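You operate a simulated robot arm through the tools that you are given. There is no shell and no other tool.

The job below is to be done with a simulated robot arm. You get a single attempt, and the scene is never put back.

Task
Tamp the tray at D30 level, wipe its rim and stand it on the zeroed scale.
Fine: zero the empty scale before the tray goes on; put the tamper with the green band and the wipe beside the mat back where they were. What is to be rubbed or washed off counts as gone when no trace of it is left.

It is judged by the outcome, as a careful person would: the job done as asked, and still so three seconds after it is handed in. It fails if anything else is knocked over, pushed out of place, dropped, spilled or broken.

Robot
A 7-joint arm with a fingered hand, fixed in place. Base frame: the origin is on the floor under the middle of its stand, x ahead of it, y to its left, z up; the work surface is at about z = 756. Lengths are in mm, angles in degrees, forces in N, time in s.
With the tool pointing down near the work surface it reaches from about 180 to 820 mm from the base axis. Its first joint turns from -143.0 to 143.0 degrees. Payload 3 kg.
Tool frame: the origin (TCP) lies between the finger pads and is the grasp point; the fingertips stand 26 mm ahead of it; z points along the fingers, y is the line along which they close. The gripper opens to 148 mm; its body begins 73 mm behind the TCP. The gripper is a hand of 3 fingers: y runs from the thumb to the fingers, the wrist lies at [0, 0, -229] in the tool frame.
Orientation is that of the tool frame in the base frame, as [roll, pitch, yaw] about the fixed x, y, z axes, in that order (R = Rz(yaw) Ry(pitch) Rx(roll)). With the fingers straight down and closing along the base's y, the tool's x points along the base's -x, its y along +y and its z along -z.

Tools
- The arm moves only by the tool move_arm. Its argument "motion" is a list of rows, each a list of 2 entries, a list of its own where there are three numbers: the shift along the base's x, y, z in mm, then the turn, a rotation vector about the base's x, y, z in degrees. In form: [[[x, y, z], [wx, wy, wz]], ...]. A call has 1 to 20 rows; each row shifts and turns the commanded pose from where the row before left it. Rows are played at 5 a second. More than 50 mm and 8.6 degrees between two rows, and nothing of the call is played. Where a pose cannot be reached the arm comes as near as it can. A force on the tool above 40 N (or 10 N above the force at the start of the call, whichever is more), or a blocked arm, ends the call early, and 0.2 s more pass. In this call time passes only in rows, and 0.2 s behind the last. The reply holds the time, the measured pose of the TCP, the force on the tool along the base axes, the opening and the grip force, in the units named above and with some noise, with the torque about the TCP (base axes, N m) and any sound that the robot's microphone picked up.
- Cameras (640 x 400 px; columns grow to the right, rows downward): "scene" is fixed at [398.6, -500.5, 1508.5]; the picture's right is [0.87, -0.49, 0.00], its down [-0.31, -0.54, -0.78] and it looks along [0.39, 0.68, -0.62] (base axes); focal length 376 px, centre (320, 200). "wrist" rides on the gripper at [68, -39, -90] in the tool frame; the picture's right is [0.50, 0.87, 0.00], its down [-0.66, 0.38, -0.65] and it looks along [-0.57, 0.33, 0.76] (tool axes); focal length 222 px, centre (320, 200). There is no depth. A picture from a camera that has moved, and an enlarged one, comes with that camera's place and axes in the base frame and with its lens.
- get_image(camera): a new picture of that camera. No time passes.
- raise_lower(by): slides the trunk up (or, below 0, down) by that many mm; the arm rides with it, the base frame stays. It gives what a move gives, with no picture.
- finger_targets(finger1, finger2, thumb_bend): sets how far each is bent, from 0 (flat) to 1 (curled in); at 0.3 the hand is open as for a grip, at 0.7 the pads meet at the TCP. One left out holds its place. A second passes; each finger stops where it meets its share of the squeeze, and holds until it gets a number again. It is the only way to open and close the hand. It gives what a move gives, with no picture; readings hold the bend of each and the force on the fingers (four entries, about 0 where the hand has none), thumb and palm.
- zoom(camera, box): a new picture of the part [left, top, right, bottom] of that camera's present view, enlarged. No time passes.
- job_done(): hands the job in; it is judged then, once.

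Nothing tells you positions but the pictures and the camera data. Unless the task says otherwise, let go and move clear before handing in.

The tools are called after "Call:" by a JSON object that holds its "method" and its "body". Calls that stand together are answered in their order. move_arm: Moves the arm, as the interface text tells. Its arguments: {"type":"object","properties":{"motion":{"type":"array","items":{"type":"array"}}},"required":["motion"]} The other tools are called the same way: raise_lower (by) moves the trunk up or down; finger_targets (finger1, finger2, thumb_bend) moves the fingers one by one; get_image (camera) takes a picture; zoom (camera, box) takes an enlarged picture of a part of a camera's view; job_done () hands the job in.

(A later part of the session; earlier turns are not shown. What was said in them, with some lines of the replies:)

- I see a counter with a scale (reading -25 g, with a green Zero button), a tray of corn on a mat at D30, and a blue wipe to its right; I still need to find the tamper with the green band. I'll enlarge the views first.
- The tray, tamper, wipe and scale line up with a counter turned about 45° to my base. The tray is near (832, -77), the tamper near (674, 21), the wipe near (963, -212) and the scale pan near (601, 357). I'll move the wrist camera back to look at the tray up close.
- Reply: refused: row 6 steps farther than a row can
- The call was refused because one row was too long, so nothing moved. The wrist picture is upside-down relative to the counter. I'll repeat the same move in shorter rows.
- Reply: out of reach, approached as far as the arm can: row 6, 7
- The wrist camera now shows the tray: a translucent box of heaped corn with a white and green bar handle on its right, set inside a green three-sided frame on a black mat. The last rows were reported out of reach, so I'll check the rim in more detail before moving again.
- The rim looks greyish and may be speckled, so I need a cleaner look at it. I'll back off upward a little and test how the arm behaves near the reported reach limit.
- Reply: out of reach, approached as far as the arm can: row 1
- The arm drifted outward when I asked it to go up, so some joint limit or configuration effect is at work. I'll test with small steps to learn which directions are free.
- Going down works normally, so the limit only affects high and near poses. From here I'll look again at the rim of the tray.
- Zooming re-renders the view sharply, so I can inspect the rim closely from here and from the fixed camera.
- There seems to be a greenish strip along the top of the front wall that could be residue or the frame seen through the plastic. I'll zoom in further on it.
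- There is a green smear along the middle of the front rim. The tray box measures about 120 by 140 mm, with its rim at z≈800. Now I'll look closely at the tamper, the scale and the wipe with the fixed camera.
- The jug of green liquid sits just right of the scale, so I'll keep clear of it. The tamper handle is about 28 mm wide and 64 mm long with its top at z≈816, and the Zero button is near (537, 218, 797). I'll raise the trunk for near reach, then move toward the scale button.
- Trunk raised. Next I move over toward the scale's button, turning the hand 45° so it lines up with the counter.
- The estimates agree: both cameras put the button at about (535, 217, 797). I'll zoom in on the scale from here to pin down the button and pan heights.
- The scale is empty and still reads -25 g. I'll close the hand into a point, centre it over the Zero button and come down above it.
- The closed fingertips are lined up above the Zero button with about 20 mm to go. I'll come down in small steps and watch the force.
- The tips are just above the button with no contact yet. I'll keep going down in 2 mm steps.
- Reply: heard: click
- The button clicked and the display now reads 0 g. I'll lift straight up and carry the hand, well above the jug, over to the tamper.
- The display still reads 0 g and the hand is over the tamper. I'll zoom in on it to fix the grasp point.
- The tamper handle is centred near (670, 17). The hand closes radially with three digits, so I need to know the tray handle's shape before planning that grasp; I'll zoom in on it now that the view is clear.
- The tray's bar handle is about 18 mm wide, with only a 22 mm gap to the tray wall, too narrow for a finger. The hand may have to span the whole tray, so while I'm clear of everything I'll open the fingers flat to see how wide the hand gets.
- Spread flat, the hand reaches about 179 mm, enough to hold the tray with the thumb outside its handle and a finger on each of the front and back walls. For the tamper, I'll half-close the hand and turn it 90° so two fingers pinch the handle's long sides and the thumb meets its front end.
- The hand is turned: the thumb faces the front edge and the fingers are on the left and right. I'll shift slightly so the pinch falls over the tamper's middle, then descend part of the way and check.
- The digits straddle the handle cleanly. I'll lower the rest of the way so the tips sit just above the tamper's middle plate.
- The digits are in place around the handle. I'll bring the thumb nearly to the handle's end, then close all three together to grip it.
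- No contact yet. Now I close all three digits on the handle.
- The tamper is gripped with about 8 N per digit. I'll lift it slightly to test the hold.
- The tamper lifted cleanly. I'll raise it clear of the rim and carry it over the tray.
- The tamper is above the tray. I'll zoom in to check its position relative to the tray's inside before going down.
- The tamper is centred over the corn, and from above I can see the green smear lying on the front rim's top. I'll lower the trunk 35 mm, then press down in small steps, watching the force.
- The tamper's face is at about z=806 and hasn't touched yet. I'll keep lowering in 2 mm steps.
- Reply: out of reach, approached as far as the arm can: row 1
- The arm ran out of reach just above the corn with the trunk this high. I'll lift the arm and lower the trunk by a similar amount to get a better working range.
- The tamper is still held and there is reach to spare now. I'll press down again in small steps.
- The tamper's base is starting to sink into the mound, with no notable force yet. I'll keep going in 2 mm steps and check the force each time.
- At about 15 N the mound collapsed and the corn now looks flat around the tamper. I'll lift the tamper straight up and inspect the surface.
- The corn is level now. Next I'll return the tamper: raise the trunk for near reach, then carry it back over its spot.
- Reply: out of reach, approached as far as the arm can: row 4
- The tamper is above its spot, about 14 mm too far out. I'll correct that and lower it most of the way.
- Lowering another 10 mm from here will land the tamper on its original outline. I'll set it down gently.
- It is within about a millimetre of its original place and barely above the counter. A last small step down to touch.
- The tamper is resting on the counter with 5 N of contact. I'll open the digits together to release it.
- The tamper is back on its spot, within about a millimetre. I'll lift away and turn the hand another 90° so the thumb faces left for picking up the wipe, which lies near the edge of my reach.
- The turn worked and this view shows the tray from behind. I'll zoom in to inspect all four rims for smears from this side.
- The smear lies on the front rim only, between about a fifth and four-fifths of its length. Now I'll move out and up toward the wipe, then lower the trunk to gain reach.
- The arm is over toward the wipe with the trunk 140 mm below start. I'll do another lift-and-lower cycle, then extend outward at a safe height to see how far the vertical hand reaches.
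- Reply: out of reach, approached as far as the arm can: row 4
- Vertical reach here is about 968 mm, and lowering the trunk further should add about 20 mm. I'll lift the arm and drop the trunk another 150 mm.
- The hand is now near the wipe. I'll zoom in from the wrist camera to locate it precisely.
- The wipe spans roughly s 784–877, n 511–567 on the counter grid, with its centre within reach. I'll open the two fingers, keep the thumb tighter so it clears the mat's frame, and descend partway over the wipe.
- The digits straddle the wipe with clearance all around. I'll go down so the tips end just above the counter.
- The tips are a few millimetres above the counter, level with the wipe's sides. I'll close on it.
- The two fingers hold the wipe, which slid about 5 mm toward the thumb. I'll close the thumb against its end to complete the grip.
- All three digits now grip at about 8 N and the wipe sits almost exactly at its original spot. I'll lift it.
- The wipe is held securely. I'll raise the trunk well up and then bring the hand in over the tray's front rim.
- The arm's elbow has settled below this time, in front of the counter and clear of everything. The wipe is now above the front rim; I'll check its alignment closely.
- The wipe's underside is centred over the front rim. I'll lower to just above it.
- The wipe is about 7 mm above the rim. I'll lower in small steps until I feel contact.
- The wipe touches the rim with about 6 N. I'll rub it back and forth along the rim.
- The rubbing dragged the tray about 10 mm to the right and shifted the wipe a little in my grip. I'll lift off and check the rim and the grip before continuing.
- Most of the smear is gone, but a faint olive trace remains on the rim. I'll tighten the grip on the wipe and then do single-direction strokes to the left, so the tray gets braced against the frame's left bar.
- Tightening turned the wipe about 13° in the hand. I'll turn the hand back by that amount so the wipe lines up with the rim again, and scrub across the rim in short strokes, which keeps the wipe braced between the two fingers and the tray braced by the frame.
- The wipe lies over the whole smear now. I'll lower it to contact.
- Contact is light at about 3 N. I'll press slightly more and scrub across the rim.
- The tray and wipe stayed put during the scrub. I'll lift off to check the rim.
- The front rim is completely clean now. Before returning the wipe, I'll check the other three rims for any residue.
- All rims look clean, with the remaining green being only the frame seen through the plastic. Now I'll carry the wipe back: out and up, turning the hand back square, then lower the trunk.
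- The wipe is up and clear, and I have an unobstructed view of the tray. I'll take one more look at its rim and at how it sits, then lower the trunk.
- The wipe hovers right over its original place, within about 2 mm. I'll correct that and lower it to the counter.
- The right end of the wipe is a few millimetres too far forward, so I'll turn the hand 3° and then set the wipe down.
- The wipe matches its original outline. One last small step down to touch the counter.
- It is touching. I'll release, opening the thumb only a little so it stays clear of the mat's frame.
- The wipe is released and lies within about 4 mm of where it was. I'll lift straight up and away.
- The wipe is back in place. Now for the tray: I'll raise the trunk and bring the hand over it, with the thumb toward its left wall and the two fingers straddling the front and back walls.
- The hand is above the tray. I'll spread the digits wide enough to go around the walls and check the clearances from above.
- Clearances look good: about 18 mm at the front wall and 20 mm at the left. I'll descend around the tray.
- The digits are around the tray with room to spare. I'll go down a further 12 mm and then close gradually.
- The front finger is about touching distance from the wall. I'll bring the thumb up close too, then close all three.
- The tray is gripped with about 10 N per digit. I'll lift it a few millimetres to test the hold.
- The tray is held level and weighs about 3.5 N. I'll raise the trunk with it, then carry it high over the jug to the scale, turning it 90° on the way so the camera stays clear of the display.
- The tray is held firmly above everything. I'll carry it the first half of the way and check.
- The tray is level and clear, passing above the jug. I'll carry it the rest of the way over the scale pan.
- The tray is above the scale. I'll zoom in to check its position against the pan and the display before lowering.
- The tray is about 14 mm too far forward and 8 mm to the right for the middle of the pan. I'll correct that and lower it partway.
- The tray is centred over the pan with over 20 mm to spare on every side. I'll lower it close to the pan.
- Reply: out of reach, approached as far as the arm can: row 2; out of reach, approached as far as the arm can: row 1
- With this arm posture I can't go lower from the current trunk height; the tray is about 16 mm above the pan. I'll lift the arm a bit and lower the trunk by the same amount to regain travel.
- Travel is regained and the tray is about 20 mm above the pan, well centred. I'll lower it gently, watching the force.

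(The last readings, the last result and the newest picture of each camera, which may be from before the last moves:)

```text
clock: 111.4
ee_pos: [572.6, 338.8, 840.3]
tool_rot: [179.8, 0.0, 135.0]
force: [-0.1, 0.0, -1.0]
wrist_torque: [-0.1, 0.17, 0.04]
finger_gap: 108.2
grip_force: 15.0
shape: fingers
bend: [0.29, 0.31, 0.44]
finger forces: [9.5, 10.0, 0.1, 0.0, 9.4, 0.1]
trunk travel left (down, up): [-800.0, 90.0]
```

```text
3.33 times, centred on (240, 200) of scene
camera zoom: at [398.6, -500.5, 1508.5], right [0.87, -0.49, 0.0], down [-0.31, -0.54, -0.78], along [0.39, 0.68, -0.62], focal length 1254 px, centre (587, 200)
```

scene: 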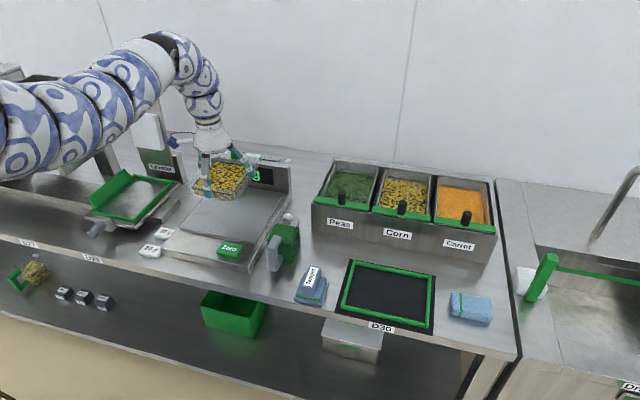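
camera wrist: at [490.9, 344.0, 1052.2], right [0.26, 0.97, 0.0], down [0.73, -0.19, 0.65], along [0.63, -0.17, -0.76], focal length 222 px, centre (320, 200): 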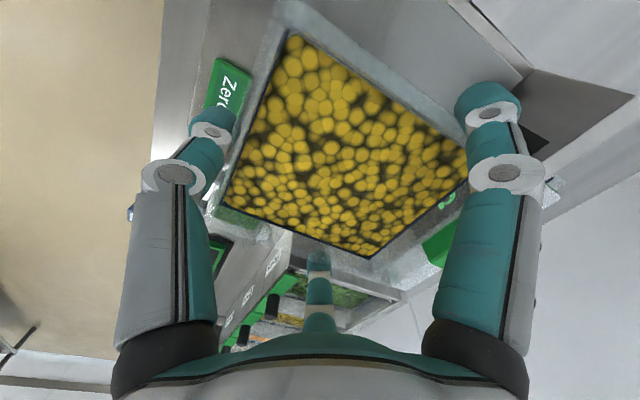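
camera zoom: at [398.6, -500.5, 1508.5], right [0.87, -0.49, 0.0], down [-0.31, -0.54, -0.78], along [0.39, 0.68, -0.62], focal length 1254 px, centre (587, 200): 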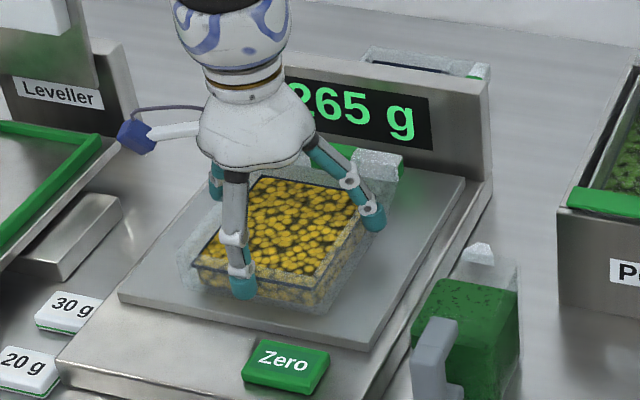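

The tray has touched the pan and the scale reads 265 g. One more millimetre to rest it fully, then I release.

Call:
{"method": "move_arm", "body": {"motion": [[[0, 0, -1], [0, 0, 0]]]}}

Call:
{"method": "zoom", "body": {"camera": "scene", "box": [180, 140, 300, 260]}}

```text
clock: 111.8
ee_pos: [572.4, 339.0, 839.4]
tool_rot: [179.9, 0.0, 135.1]
force: [1.9, -1.3, 6.7]
wrist_torque: [-0.1, 0.2, 0.01]
finger_gap: 108.0
grip_force: 14.4
shape: fingers
bend: [0.29, 0.31, 0.45]
finger forces: [9.4, 10.6, 0.0, 0.1, 9.4, 0.0]
trunk travel left (down, up): [-800.0, 90.0]
```

```text
3.33 times, centred on (240, 200) of scene
camera zoom: at [398.6, -500.5, 1508.5], right [0.87, -0.49, 0.0], down [-0.31, -0.54, -0.78], along [0.39, 0.68, -0.62], focal length 1254 px, centre (587, 200)
```

zoom: 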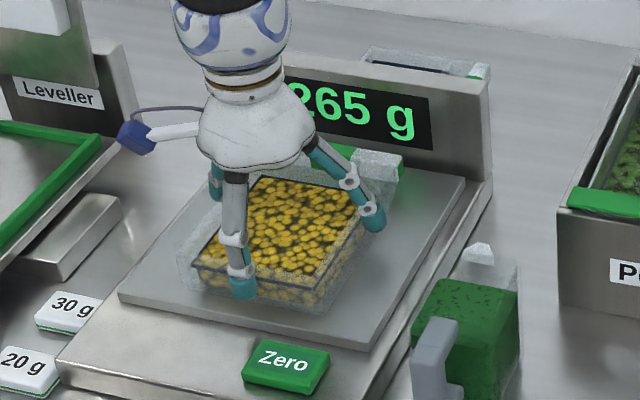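

The tray is resting on the pan. I'll open the digits to release it.

Call:
{"method": "finger_targets", "body": {"finger1": 0.18, "finger2": 0.18, "thumb_bend": 0.33}}

Call:
{"method": "zoom", "body": {"camera": "scene", "box": [180, 140, 300, 260]}}

Call:
{"method": "get_image", "body": {"camera": "wrist"}}

```text
clock: 112.8
ee_pos: [571.8, 338.6, 839.3]
tool_rot: [179.9, 0.0, 134.9]
force: [0.1, -0.2, 0.2]
wrist_torque: [-0.01, 0.01, 0.0]
finger_gap: 134.5
grip_force: 0.0
shape: fingers
bend: [0.18, 0.18, 0.33]
finger forces: [0.1, 0.0, 0.0, 0.1, 0.0, 0.0]
trunk travel left (down, up): [-800.0, 90.0]
```

```text
3.33 times, centred on (240, 200) of scene
camera zoom: at [398.6, -500.5, 1508.5], right [0.87, -0.49, 0.0], down [-0.31, -0.54, -0.78], along [0.39, 0.68, -0.62], focal length 1254 px, centre (587, 200)
```

zoom: 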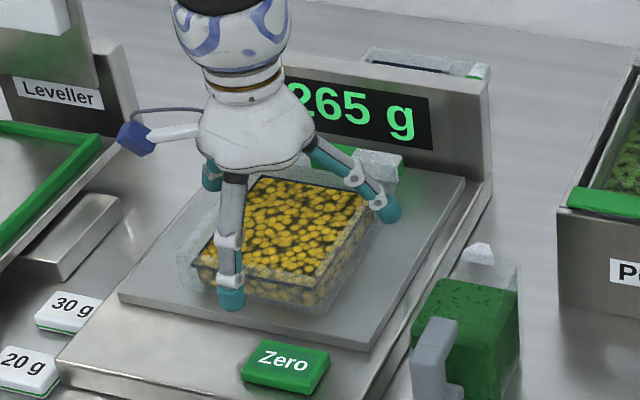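

```text
taken
camera wrist: at [495.7, 359.0, 928.9], right [0.26, 0.97, 0.0], down [0.73, -0.2, 0.65], along [0.63, -0.17, -0.76], focal length 222 px, centre (320, 200)
```

wrist: 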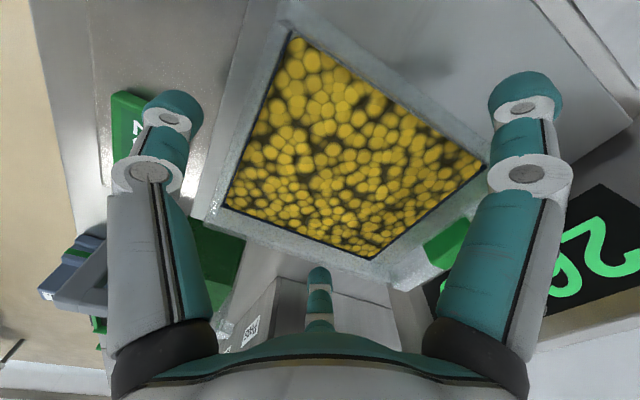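

Released; the scale holds 265 g. I'll lift the hand straight up slowly so nothing catches the rim.

Call:
{"method": "move_arm", "body": {"motion": [[[0, 0, 5], [0, 0, 0]], [[0, 0, 10], [0, 0, 0]], [[0, 0, 20], [0, 0, 0]]]}}

Call:
{"method": "zoom", "body": {"camera": "scene", "box": [180, 120, 300, 260]}}

```text
clock: 113.6
ee_pos: [571.6, 339.2, 875.3]
tool_rot: [-179.8, 0.0, 135.1]
force: [-0.4, -0.1, -0.6]
wrist_torque: [-0.03, 0.0, 0.01]
finger_gap: 134.4
grip_force: 0.1
shape: fingers
bend: [0.18, 0.18, 0.33]
finger forces: [0.1, 0.1, 0.0, 0.1, 0.0, 0.0]
trunk travel left (down, up): [-800.0, 90.0]
```

```text
2.86 times, centred on (240, 190) of scene
camera zoom: at [398.6, -500.5, 1508.5], right [0.87, -0.49, 0.0], down [-0.31, -0.54, -0.78], along [0.39, 0.68, -0.62], focal length 1075 px, centre (549, 229)
```

zoom: 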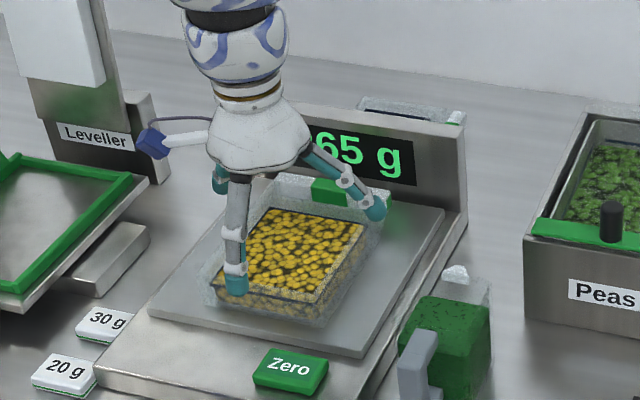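

The hand is clear of the rim. I'll rise well above and move back toward the front, then check everything.

Call:
{"method": "move_arm", "body": {"motion": [[[0, 0, 35], [0, 0, 0]], [[0, 0, 35], [0, 0, 0]], [[15, -25, 20], [0, 0, 0]], [[20, -35, 0], [0, 0, 0]], [[20, -35, 0], [0, 0, 0]], [[20, -35, 0], [0, 0, 0]]]}}

Call:
{"method": "get_image", "body": {"camera": "scene"}}

Call:
{"method": "zoom", "body": {"camera": "scene", "box": [160, 140, 310, 280]}}

Call:
{"method": "zoom", "body": {"camera": "scene", "box": [280, 250, 510, 350]}}

```text
clock: 115.0
ee_pos: [646.8, 208.1, 965.7]
tool_rot: [179.9, -0.1, 135.0]
force: [-0.3, -0.5, -0.4]
wrist_torque: [0.0, 0.01, -0.07]
finger_gap: 134.7
grip_force: 0.1
shape: fingers
bend: [0.18, 0.18, 0.33]
finger forces: [0.0, 0.0, 0.0, 0.1, 0.0, 0.0]
trunk travel left (down, up): [-800.0, 90.0]
```

```text
taken
```

scene: 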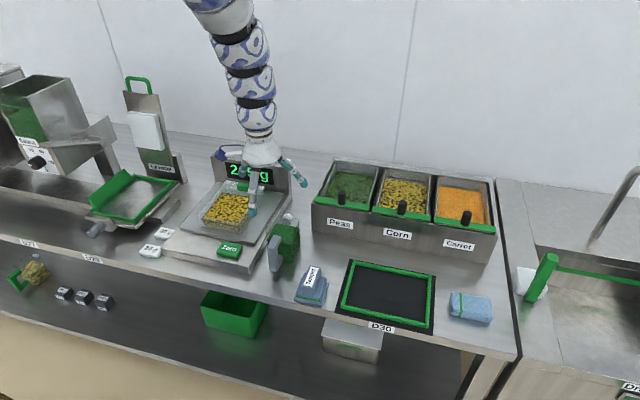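

```text
2.86 times, centred on (235, 210) of scene
camera zoom: at [398.6, -500.5, 1508.5], right [0.87, -0.49, 0.0], down [-0.31, -0.54, -0.78], along [0.39, 0.68, -0.62], focal length 1075 px, centre (563, 171)
```

zoom: 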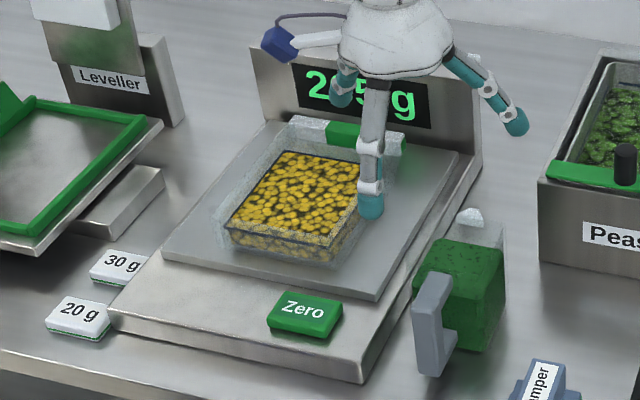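

```text
2.78 times, centred on (395, 300) of scene
camera zoom: at [398.6, -500.5, 1508.5], right [0.87, -0.49, 0.0], down [-0.31, -0.54, -0.78], along [0.39, 0.68, -0.62], focal length 1046 px, centre (111, -78)
```

zoom: 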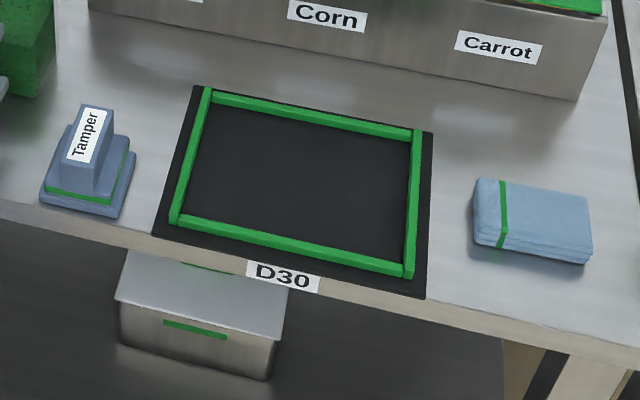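

The tray stands on the pan, the mat is empty and undisturbed, and the tamper and wipe are in place. I'll move the hand further off so I can check the tray's rim and the display without obstruction.

Call:
{"method": "move_arm", "body": {"motion": [[[20, -40, 5], [0, 0, 0]], [[20, -40, 5], [0, 0, 0]], [[20, -40, 5], [0, 0, 0]], [[20, -40, 5], [0, 0, 0]]]}}

Call:
{"method": "zoom", "body": {"camera": "scene", "box": [185, 150, 295, 250]}}

Call:
{"method": "zoom", "body": {"camera": "scene", "box": [195, 175, 265, 235]}}

Call:
{"method": "get_image", "body": {"camera": "scene"}}

```text
clock: 116.0
ee_pos: [728.7, 47.1, 986.1]
tool_rot: [-180.0, -0.1, 134.9]
force: [0.4, 0.0, 0.3]
wrist_torque: [0.05, 0.01, -0.03]
finger_gap: 134.6
grip_force: 0.2
shape: fingers
bend: [0.18, 0.18, 0.33]
finger forces: [0.0, 0.0, 0.1, 0.0, 0.1, 0.0]
trunk travel left (down, up): [-800.0, 90.0]
```

```text
4.00 times, centred on (240, 200) of scene
camera zoom: at [398.6, -500.5, 1508.5], right [0.87, -0.49, 0.0], down [-0.31, -0.54, -0.78], along [0.39, 0.68, -0.62], focal length 1504 px, centre (640, 200)
```

zoom: 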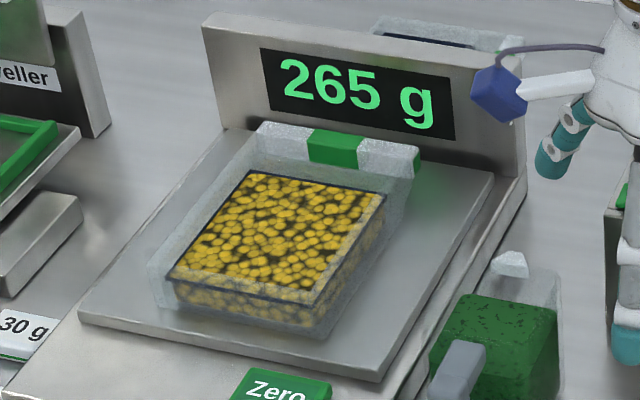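

```text
6.67 times, centred on (230, 205) of scene
camera zoom: at [398.6, -500.5, 1508.5], right [0.87, -0.49, 0.0], down [-0.31, -0.54, -0.78], along [0.39, 0.68, -0.62], focal length 2507 px, centre (920, 167)
```

zoom: 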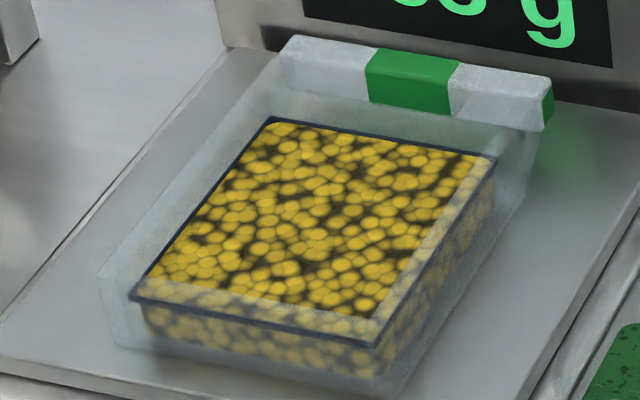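

```text
taken
```

scene: 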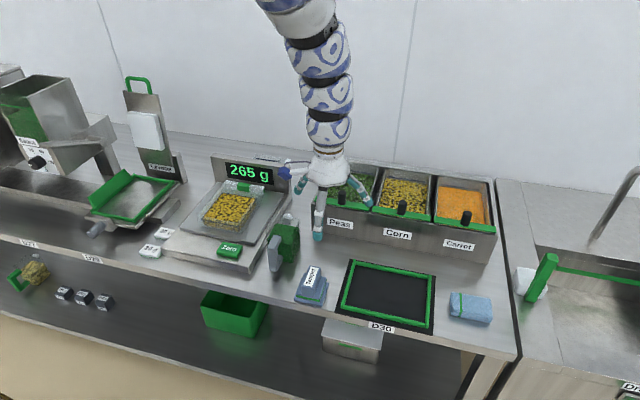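

I see the tray standing level and centred on the scale, its rim clean all round, with the display at 265 g after zeroing. The tamper and wipe are back in their places, nothing else has moved, and the hand is empty and clear, so I hand the job in.

Call:
{"method": "job_done", "body": {}}

```text
The job is handed in.
```

The job is done and handed in. The tray from D30 is tamped level, its rim is wiped clean, and it stands on the scale, which reads 265 g.

- **Scale:** I pressed Zero on the empty scale first. It went from -25 g to 0 g and still read 0 g when the tray went on.
- **Tamping:** One press at about 15 N flattened the mound. The corn looks flat from both cameras.
- **Rim:** The only smear was on the front rim. I saw no trace of it in the close-ups afterwards, and the rest of the rim looked clean too.
- **Tray on the scale:** The tray sits near the middle of the pan. It is turned 90° from how it sat on the mat, with its handle toward the display.
- **Tamper and wipe:** The tamper is back within about 1 mm of where it was. The wipe is back within about 4 mm, because it shifted slightly when I let go.

Rubbing dragged the tray a centimetre or so to the right on the mat before I picked it up. Nothing else was moved or spilled, and the hand is empty and clear.
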